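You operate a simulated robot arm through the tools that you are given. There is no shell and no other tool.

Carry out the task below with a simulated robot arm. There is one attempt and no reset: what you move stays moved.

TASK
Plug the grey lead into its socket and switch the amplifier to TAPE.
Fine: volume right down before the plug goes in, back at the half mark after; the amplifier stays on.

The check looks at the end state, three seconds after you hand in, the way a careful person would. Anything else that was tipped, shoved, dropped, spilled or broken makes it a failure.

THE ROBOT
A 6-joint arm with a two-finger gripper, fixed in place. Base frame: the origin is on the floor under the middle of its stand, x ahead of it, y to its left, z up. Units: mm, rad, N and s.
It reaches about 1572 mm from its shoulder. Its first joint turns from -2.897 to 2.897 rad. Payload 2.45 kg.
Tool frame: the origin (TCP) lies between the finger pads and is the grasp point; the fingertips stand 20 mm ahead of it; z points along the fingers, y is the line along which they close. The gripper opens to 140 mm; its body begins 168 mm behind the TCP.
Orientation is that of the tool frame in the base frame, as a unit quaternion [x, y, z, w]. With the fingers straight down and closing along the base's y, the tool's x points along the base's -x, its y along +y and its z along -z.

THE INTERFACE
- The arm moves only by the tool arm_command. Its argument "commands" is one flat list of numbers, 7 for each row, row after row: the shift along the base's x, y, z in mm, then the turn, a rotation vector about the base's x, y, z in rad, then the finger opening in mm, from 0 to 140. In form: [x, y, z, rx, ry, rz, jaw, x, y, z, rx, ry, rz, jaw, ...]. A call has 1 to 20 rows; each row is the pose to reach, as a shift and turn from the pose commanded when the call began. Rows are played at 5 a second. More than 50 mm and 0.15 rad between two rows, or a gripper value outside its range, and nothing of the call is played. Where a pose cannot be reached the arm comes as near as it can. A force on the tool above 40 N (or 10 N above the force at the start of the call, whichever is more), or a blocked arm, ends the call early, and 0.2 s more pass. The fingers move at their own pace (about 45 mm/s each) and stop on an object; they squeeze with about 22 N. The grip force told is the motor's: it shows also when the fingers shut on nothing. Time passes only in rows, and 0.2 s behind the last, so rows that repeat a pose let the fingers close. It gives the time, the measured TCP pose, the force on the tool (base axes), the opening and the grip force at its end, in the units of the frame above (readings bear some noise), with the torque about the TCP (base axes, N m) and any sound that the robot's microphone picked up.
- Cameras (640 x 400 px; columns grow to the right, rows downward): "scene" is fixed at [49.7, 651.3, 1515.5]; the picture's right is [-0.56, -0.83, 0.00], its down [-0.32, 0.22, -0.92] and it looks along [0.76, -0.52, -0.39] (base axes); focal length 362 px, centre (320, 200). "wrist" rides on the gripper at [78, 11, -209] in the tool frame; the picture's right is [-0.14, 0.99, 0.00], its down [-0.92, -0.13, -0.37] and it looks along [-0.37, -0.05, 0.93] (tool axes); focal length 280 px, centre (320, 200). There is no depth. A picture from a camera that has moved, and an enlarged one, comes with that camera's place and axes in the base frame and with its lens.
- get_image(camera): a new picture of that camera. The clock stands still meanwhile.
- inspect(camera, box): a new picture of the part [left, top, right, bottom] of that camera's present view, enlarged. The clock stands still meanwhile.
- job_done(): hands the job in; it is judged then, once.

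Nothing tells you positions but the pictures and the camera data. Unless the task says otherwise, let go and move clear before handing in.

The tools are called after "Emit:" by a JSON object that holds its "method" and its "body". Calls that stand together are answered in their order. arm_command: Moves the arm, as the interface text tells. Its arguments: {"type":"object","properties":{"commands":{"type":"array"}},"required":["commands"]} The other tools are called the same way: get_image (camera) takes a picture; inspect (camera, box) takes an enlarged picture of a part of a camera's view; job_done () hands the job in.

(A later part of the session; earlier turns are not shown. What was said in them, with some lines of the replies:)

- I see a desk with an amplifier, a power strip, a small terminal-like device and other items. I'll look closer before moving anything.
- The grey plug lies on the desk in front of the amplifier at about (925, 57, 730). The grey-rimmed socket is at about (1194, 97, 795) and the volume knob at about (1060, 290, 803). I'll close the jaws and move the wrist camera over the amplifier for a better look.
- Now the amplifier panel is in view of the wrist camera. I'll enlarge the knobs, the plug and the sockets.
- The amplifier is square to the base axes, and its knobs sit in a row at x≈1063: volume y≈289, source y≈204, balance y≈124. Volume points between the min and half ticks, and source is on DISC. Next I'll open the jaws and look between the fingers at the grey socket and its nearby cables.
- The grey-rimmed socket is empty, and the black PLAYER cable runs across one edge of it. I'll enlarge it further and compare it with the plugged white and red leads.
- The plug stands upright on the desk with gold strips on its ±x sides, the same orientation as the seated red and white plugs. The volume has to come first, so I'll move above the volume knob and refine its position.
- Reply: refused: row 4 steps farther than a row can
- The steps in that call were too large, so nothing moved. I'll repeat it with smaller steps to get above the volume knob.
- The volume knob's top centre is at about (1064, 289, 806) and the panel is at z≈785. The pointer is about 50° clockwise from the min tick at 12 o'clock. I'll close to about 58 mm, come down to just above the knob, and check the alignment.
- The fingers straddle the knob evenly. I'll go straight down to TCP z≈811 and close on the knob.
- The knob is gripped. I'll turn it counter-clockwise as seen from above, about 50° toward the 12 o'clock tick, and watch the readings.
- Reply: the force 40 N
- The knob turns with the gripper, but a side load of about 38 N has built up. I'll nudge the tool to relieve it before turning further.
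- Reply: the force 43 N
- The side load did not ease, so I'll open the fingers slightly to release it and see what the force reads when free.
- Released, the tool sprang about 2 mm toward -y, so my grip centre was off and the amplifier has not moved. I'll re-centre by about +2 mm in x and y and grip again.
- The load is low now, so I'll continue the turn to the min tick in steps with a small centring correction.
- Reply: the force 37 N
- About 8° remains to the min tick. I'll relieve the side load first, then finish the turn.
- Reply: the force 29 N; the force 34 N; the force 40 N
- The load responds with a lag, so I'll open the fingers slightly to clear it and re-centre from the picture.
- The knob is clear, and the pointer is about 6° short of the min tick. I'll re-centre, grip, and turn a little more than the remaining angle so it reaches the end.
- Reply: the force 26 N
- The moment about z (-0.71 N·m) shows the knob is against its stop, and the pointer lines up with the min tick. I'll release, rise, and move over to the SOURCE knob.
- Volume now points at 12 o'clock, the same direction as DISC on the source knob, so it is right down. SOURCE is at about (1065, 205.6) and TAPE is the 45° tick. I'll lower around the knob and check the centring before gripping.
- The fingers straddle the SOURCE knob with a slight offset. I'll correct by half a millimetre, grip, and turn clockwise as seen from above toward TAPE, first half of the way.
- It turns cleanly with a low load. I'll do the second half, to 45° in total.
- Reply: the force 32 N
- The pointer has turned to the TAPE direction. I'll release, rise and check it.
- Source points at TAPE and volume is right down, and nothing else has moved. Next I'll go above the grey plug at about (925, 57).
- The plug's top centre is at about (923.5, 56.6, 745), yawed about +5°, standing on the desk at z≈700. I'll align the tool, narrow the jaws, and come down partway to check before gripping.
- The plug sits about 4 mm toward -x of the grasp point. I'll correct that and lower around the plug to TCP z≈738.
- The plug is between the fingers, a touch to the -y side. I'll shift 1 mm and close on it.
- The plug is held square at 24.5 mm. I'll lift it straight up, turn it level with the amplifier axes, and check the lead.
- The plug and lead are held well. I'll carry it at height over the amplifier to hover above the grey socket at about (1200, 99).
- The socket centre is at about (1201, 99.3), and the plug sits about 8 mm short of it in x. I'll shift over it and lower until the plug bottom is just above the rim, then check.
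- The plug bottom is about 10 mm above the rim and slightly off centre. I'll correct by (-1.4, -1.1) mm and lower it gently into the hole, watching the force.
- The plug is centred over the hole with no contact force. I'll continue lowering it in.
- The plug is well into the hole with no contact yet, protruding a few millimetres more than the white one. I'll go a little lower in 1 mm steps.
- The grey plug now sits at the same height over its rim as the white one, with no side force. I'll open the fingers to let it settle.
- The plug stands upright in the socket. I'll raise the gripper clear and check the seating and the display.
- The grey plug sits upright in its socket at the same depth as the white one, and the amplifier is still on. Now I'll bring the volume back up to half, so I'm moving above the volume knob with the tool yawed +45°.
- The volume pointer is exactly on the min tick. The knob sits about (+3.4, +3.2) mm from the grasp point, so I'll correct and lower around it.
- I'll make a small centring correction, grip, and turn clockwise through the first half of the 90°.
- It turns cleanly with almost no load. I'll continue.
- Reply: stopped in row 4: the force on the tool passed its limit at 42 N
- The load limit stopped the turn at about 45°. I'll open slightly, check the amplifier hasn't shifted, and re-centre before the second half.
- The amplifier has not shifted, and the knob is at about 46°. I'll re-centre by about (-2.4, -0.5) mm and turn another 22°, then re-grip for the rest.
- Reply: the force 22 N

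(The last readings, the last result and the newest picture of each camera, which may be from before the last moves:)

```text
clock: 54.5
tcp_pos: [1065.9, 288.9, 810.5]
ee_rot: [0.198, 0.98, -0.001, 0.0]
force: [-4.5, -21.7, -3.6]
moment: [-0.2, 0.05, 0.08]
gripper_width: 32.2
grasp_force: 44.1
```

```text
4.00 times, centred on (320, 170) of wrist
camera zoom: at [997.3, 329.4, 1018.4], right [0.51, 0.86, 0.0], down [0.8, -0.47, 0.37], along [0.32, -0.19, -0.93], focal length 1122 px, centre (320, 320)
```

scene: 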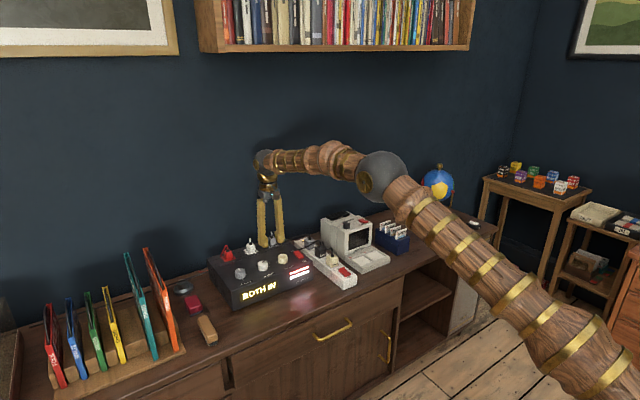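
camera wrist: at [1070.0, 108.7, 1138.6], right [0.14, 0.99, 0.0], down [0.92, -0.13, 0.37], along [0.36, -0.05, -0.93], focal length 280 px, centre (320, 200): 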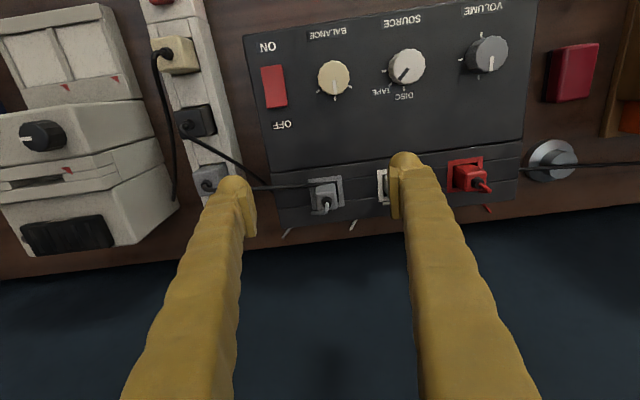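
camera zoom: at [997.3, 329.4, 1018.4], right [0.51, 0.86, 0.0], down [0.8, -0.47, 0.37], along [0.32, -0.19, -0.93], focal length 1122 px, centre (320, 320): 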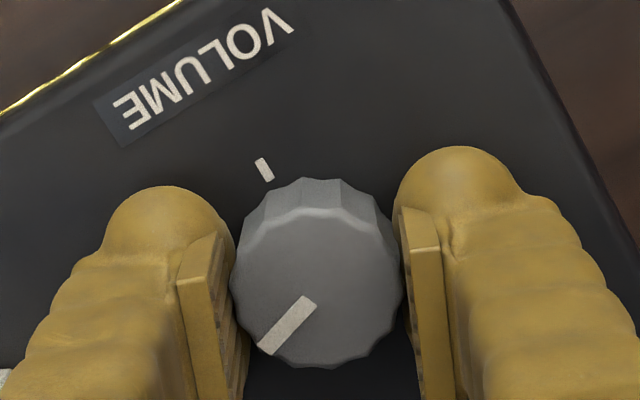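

About 22° is left. I'll release, re-centre, and measure the pointer against the half tick.

Emit:
{"method": "arm_command", "body": {"commands": [0, 0, 0, 0, 0, 0, 44, 0, 0, 0, 0, 0, 0, 44, 0, 0, 0, 0, 0, 0, 44]}}

Emit:
{"method": "inspect", "body": {"camera": "wrist", "box": [240, 120, 400, 220]}}

```text
clock: 55.3
tcp_pos: [1066.3, 290.4, 810.9]
ee_rot: [0.197, 0.98, -0.001, 0.0]
force: [-0.1, 0.3, -0.9]
moment: [-0.02, 0.03, 0.01]
gripper_width: 44.0
grasp_force: 0.1
```

```text
4.00 times, centred on (320, 170) of wrist
camera zoom: at [997.0, 330.4, 1018.8], right [0.51, 0.86, 0.0], down [0.8, -0.47, 0.37], along [0.32, -0.19, -0.93], focal length 1122 px, centre (320, 320)
```

zoom: 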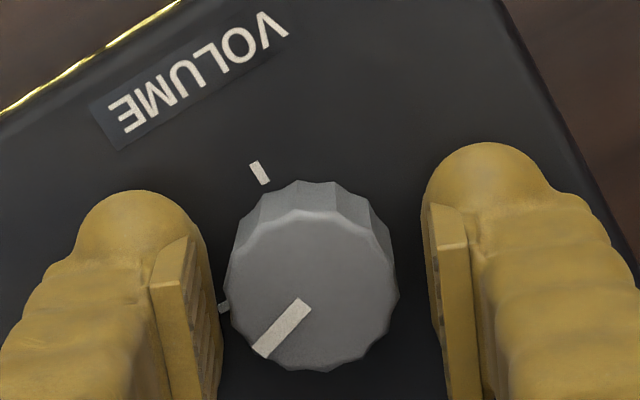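

Emit:
{"method": "arm_command", "body": {"commands": [0.1, -1.4, 0, 0, 0, 0, 44, 0.1, -1.4, 0, 0, 0, 0, 44, 0.1, -1.4, 0, 0, 0, 0, 32, 0.1, -1.4, 0, 0, 0, 0, 25, 0.1, -1.4, 0, 0, 0, 0, 25, 0.1, -1.4, 0, 0, 0, -0.1, 25, 0.1, -1.4, 0, 0, 0, -0.2, 25, 0.1, -1.4, 0, 0, 0, -0.3, 25, 0.1, -1.4, 0, 0, 0, -0.37, 25]}}

Emit:
{"method": "inspect", "body": {"camera": "wrist", "box": [240, 120, 400, 220]}}

```text
clock: 57.3
tcp_pos: [1065.1, 287.6, 811.5]
ee_rot: [0.375, 0.927, -0.001, -0.002]
force: [-28.0, -9.7, 10.4]
moment: [-0.02, 0.44, 0.12]
gripper_width: 32.2
grasp_force: 44.7
```

```text
4.00 times, centred on (320, 170) of wrist
camera zoom: at [1016.7, 349.5, 1018.9], right [0.79, 0.62, 0.0], down [0.57, -0.73, 0.37], along [0.22, -0.29, -0.93], focal length 1122 px, centre (320, 320)
```

zoom: 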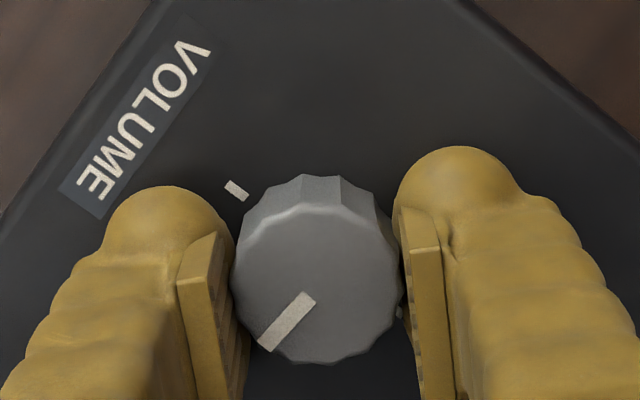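

Now I'll open, rise, bring the tool back to zero yaw, and check the volume pointer from a clean view.

Emit:
{"method": "arm_command", "body": {"commands": [0, 0, 0, 0, 0, 0, 44, 0, 0, 0, 0, 0, 0, 58, 0, 0, 0, 0, 0, 0, 58, 0, 0, 25, 0, 0, 0, 58, 0, 0, 55, 0, 0, 0.1, 60, 0, 0, 80, 0, 0, 0.2, 60, 0, 0, 95, 0, 0, 0.3, 80, 0, 0, 100, 0, 0, 0.42, 100, 0, 0, 100, 0, 0, 0.54, 110, 0, 0, 100, 0, 0, 0.66, 110, 0, 0, 100, 0, 0, 0.767, 110, 0, 0, 100, 0, 0, 0.767, 110]}}

Emit:
{"method": "get_image", "body": {"camera": "wrist"}}

Emit:
{"method": "inspect", "body": {"camera": "wrist", "box": [256, 112, 384, 192]}}

Emit:
{"method": "inspect", "body": {"camera": "scene", "box": [222, 250, 302, 300]}}

```text
clock: 59.9
tcp_pos: [1066.2, 288.9, 911.2]
ee_rot: [0.0, 1.0, -0.001, 0.0]
force: [0.1, 0.2, -0.1]
moment: [-0.01, 0.0, -0.03]
gripper_width: 110.0
grasp_force: 0.1
```

```text
taken
camera wrist: at [987.0, 298.7, 1119.0], right [0.14, 0.99, 0.0], down [0.92, -0.13, 0.37], along [0.36, -0.05, -0.93], focal length 280 px, centre (320, 200)
```

wrist: 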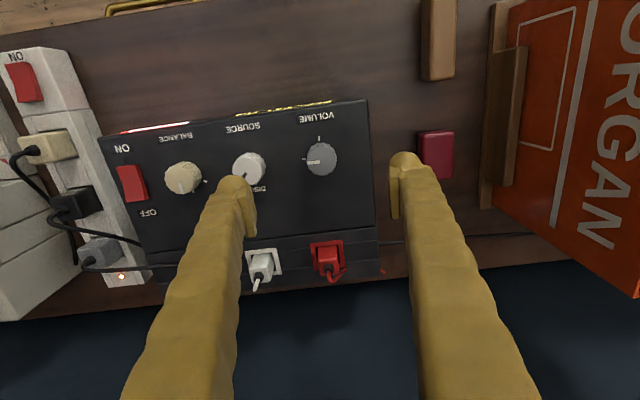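

```text
5.00 times, centred on (320, 152) of wrist
camera zoom: at [987.0, 298.7, 1119.0], right [0.14, 0.99, 0.0], down [0.92, -0.13, 0.37], along [0.36, -0.05, -0.93], focal length 1402 px, centre (320, 440)
```

zoom: 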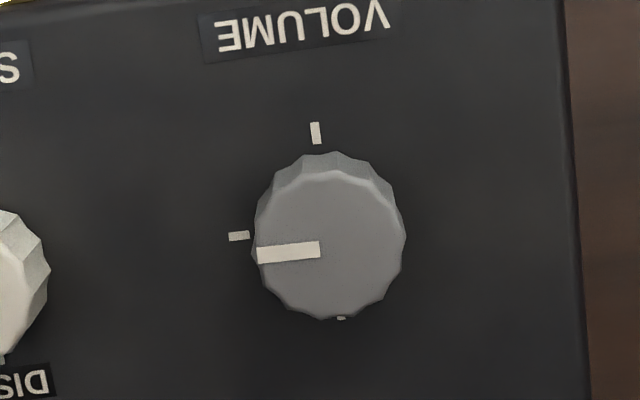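

```text
8.00 times, centred on (262, 275) of scene
camera zoom: at [49.7, 651.3, 1515.5], right [-0.56, -0.83, 0.0], down [-0.32, 0.22, -0.92], along [0.76, -0.52, -0.39], focal length 2895 px, centre (784, -400)
```

zoom: 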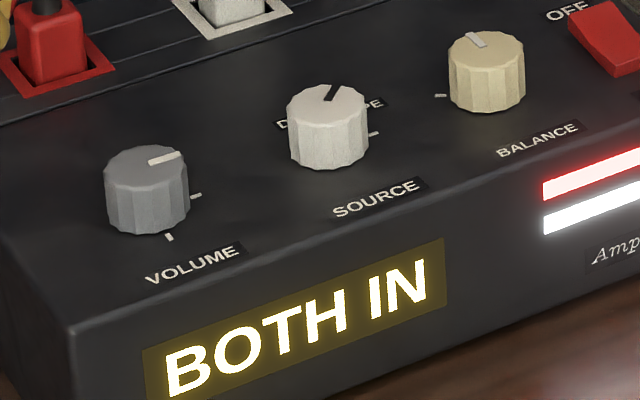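

The volume pointer is now parallel to and on the half tick. Next I'll look at the grey and white plugs side by side from above, and recheck the source pointer.

Emit:
{"method": "arm_command", "body": {"commands": [10, -20, 25, 0, 0, 0, 120, 20, -45, 50, 0, 0, 0, 130, 32, -75, 75, 0, 0, 0, 140, 45, -110, 90, 0, 0, 0, 140, 60, -148, 90, 0, 0, 0, 140, 60, -148, 90, 0, 0, 0, 140, 60, -148, 90, 0, 0, 0, 140]}}

Emit:
{"method": "get_image", "body": {"camera": "wrist"}}

Emit:
{"method": "inspect", "body": {"camera": "wrist", "box": [250, 130, 390, 220]}}

Emit:
{"method": "inspect", "body": {"camera": "wrist", "box": [300, 50, 400, 120]}}

Emit:
{"method": "get_image", "body": {"camera": "scene"}}

```text
clock: 61.5
tcp_pos: [1126.5, 138.3, 997.2]
ee_rot: [0.0, 1.0, 0.0, 0.0]
force: [-0.9, 0.0, 0.6]
moment: [-0.02, 0.02, 0.02]
gripper_width: 139.9
grasp_force: 0.1
```

```text
taken
camera wrist: at [1048.1, 149.4, 1205.7], right [0.14, 0.99, 0.0], down [0.92, -0.13, 0.37], along [0.36, -0.05, -0.93], focal length 280 px, centre (320, 200)
```

wrist: 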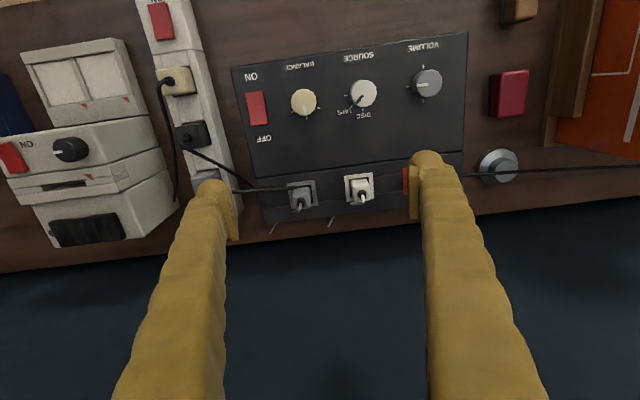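

```text
4.44 times, centred on (320, 175) of wrist
camera zoom: at [1048.1, 149.4, 1205.7], right [0.14, 0.99, 0.0], down [0.92, -0.13, 0.37], along [0.36, -0.05, -0.93], focal length 1246 px, centre (320, 311)
```

zoom: 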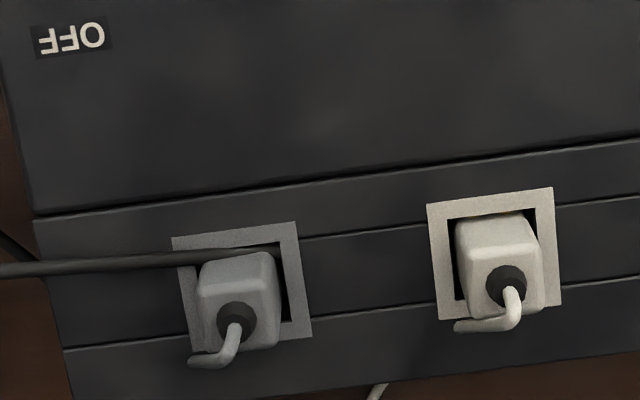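

```text
5.71 times, centred on (350, 85) of wrist
camera zoom: at [1048.1, 149.4, 1205.7], right [0.14, 0.99, 0.0], down [0.92, -0.13, 0.37], along [0.36, -0.05, -0.93], focal length 1602 px, centre (149, 857)
```

zoom: 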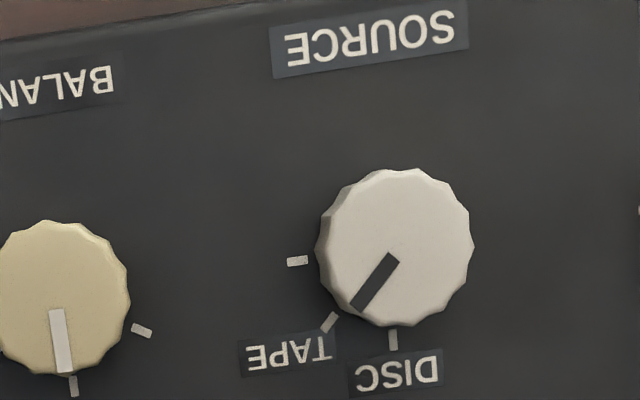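

```text
taken
```

scene: 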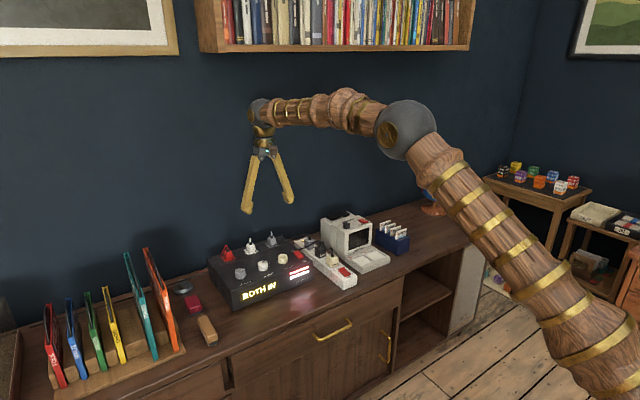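

Source lines up with the TAPE tick. I'll enlarge the grey and white plugs once more to compare how deep they sit.

Emit:
{"method": "inspect", "body": {"camera": "wrist", "box": [280, 175, 328, 215]}}

Emit:
{"method": "inspect", "body": {"camera": "wrist", "box": [336, 168, 384, 208]}}

Emit:
{"method": "inspect", "body": {"camera": "scene", "box": [240, 225, 290, 260]}}

```text
10.00 times, centred on (304, 195) of wrist
camera zoom: at [1048.1, 149.4, 1205.7], right [0.14, 0.99, 0.0], down [0.92, -0.13, 0.37], along [0.36, -0.05, -0.93], focal length 2804 px, centre (480, 250)
```

zoom: 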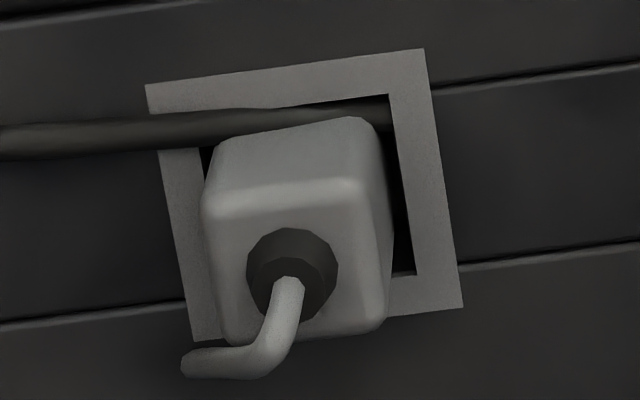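

```text
10.00 times, centred on (360, 188) of wrist
camera zoom: at [1048.1, 149.4, 1205.7], right [0.14, 0.99, 0.0], down [0.92, -0.13, 0.37], along [0.36, -0.05, -0.93], focal length 2804 px, centre (-80, 320)
```

zoom: 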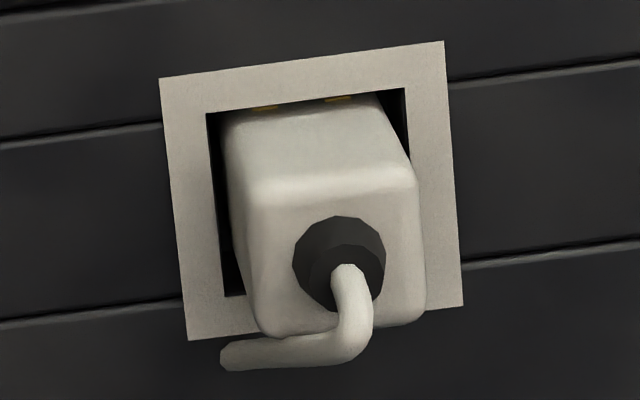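

```text
11.43 times, centred on (265, 242) of scene
camera zoom: at [49.7, 651.3, 1515.5], right [-0.56, -0.83, 0.0], down [-0.32, 0.22, -0.92], along [0.76, -0.52, -0.39], focal length 4136 px, centre (949, -286)
```

zoom: 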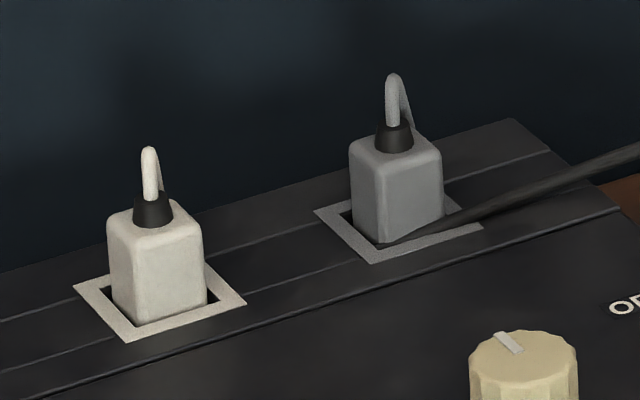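

The grey and white plugs stand to the same height over their rims, so the grey one is seated. Volume is at half, source on TAPE, and the amplifier on, so I'll retreat to the start area and take a final look.

Emit:
{"method": "arm_command", "body": {"commands": [-10, -5, 30, 0, 0, 0, 140, -40, -20, 55, 0, 0, 0, 140, -80, -40, 75, 0, 0, 0, 140, -122, -60, 90, 0, 0, 0, 140, -164, -80, 98, 0, 0, 0, 140, -206, -100, 98, 0, 0, 0, 140, -248, -120, 98, 0, 0, 0, 140, -290, -140, 98, 0, 0, 0, 140, -332, -160, 98, 0, 0, 0, 140, -370, -180, 98, 0, 0, 0, 140, -406, -200, 98, 0, 0, 0, 140, -406, -200, 98, 0, 0, 0, 140]}}

Emit:
{"method": "get_image", "body": {"camera": "scene"}}

Emit:
{"method": "inspect", "body": {"camera": "scene", "box": [190, 200, 400, 331]}}

Emit:
{"method": "inspect", "body": {"camera": "scene", "box": [205, 222, 315, 305]}}

Emit:
{"method": "get_image", "body": {"camera": "wrist"}}

```text
clock: 64.1
tcp_pos: [719.8, -61.1, 1094.6]
ee_rot: [0.0, 1.0, -0.001, 0.0]
force: [-0.7, 0.2, -0.2]
moment: [0.02, 0.02, -0.01]
gripper_width: 139.8
grasp_force: 0.0
```

```text
taken
```

scene: 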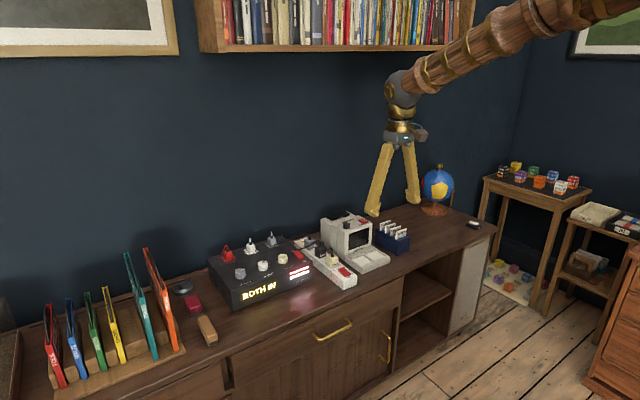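

```text
3.05 times, centred on (295, 266) of scene
camera zoom: at [49.7, 651.3, 1515.5], right [-0.56, -0.83, 0.0], down [-0.32, 0.22, -0.92], along [0.76, -0.52, -0.39], focal length 1103 px, centre (396, 0)
```

zoom: 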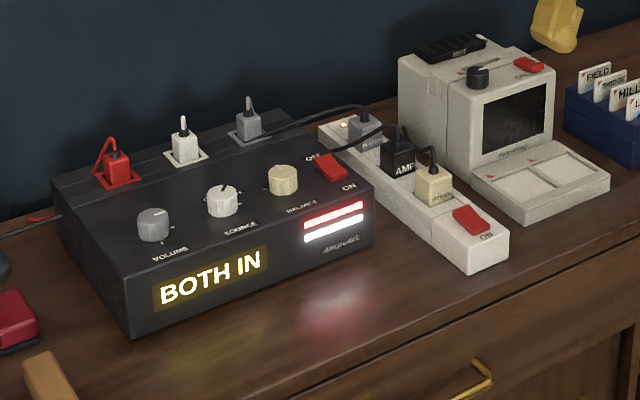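

```text
4.82 times, centred on (260, 264) of scene
camera zoom: at [49.7, 651.3, 1515.5], right [-0.56, -0.83, 0.0], down [-0.32, 0.22, -0.92], along [0.76, -0.52, -0.39], focal length 1744 px, centre (609, -106)
```

zoom: 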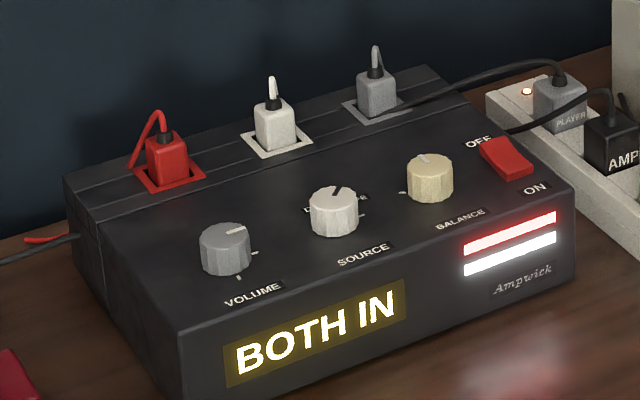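

```text
taken
camera wrist: at [639.8, -49.1, 1303.8], right [0.14, 0.99, 0.0], down [0.92, -0.13, 0.37], along [0.36, -0.05, -0.93], focal length 280 px, centre (320, 200)
```

wrist: 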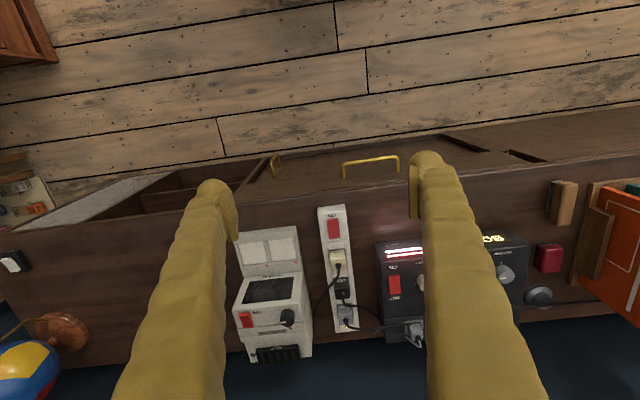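

The grey plug is seated in its grey socket, source is on TAPE, volume is at the half mark and the amplifier is still lit and on. Nothing else has moved and the arm is clear, so I'm handing in.

Emit:
{"method": "job_done", "body": {}}

```text
The job is handed in.
```

The grey lead is in its grey socket, the amplifier is switched to TAPE, and I've handed the job in. The result of the check was not shown to me.

- **Volume:** I turned it down to its end stop before the plug went in, then back up. The pointer now sits on the half mark, within a couple of degrees.
- **Grey plug:** It stands upright at the same depth as the white plug beside it. I let it drop the last bit and did not press it down.
- **Source:** The pointer lines up with the TAPE tick.
- **Amplifier:** It stayed on throughout. Its display still reads "BOTH IN", as it did at the start; it did not change with the plug or the source.

While turning the volume knob, side forces on the tool reached about 42 N, and one turn stopped on the force limit. The amplifier is in the same place in the before and after pictures, and nothing else moved. The arm is back near its starting position with the gripper open.
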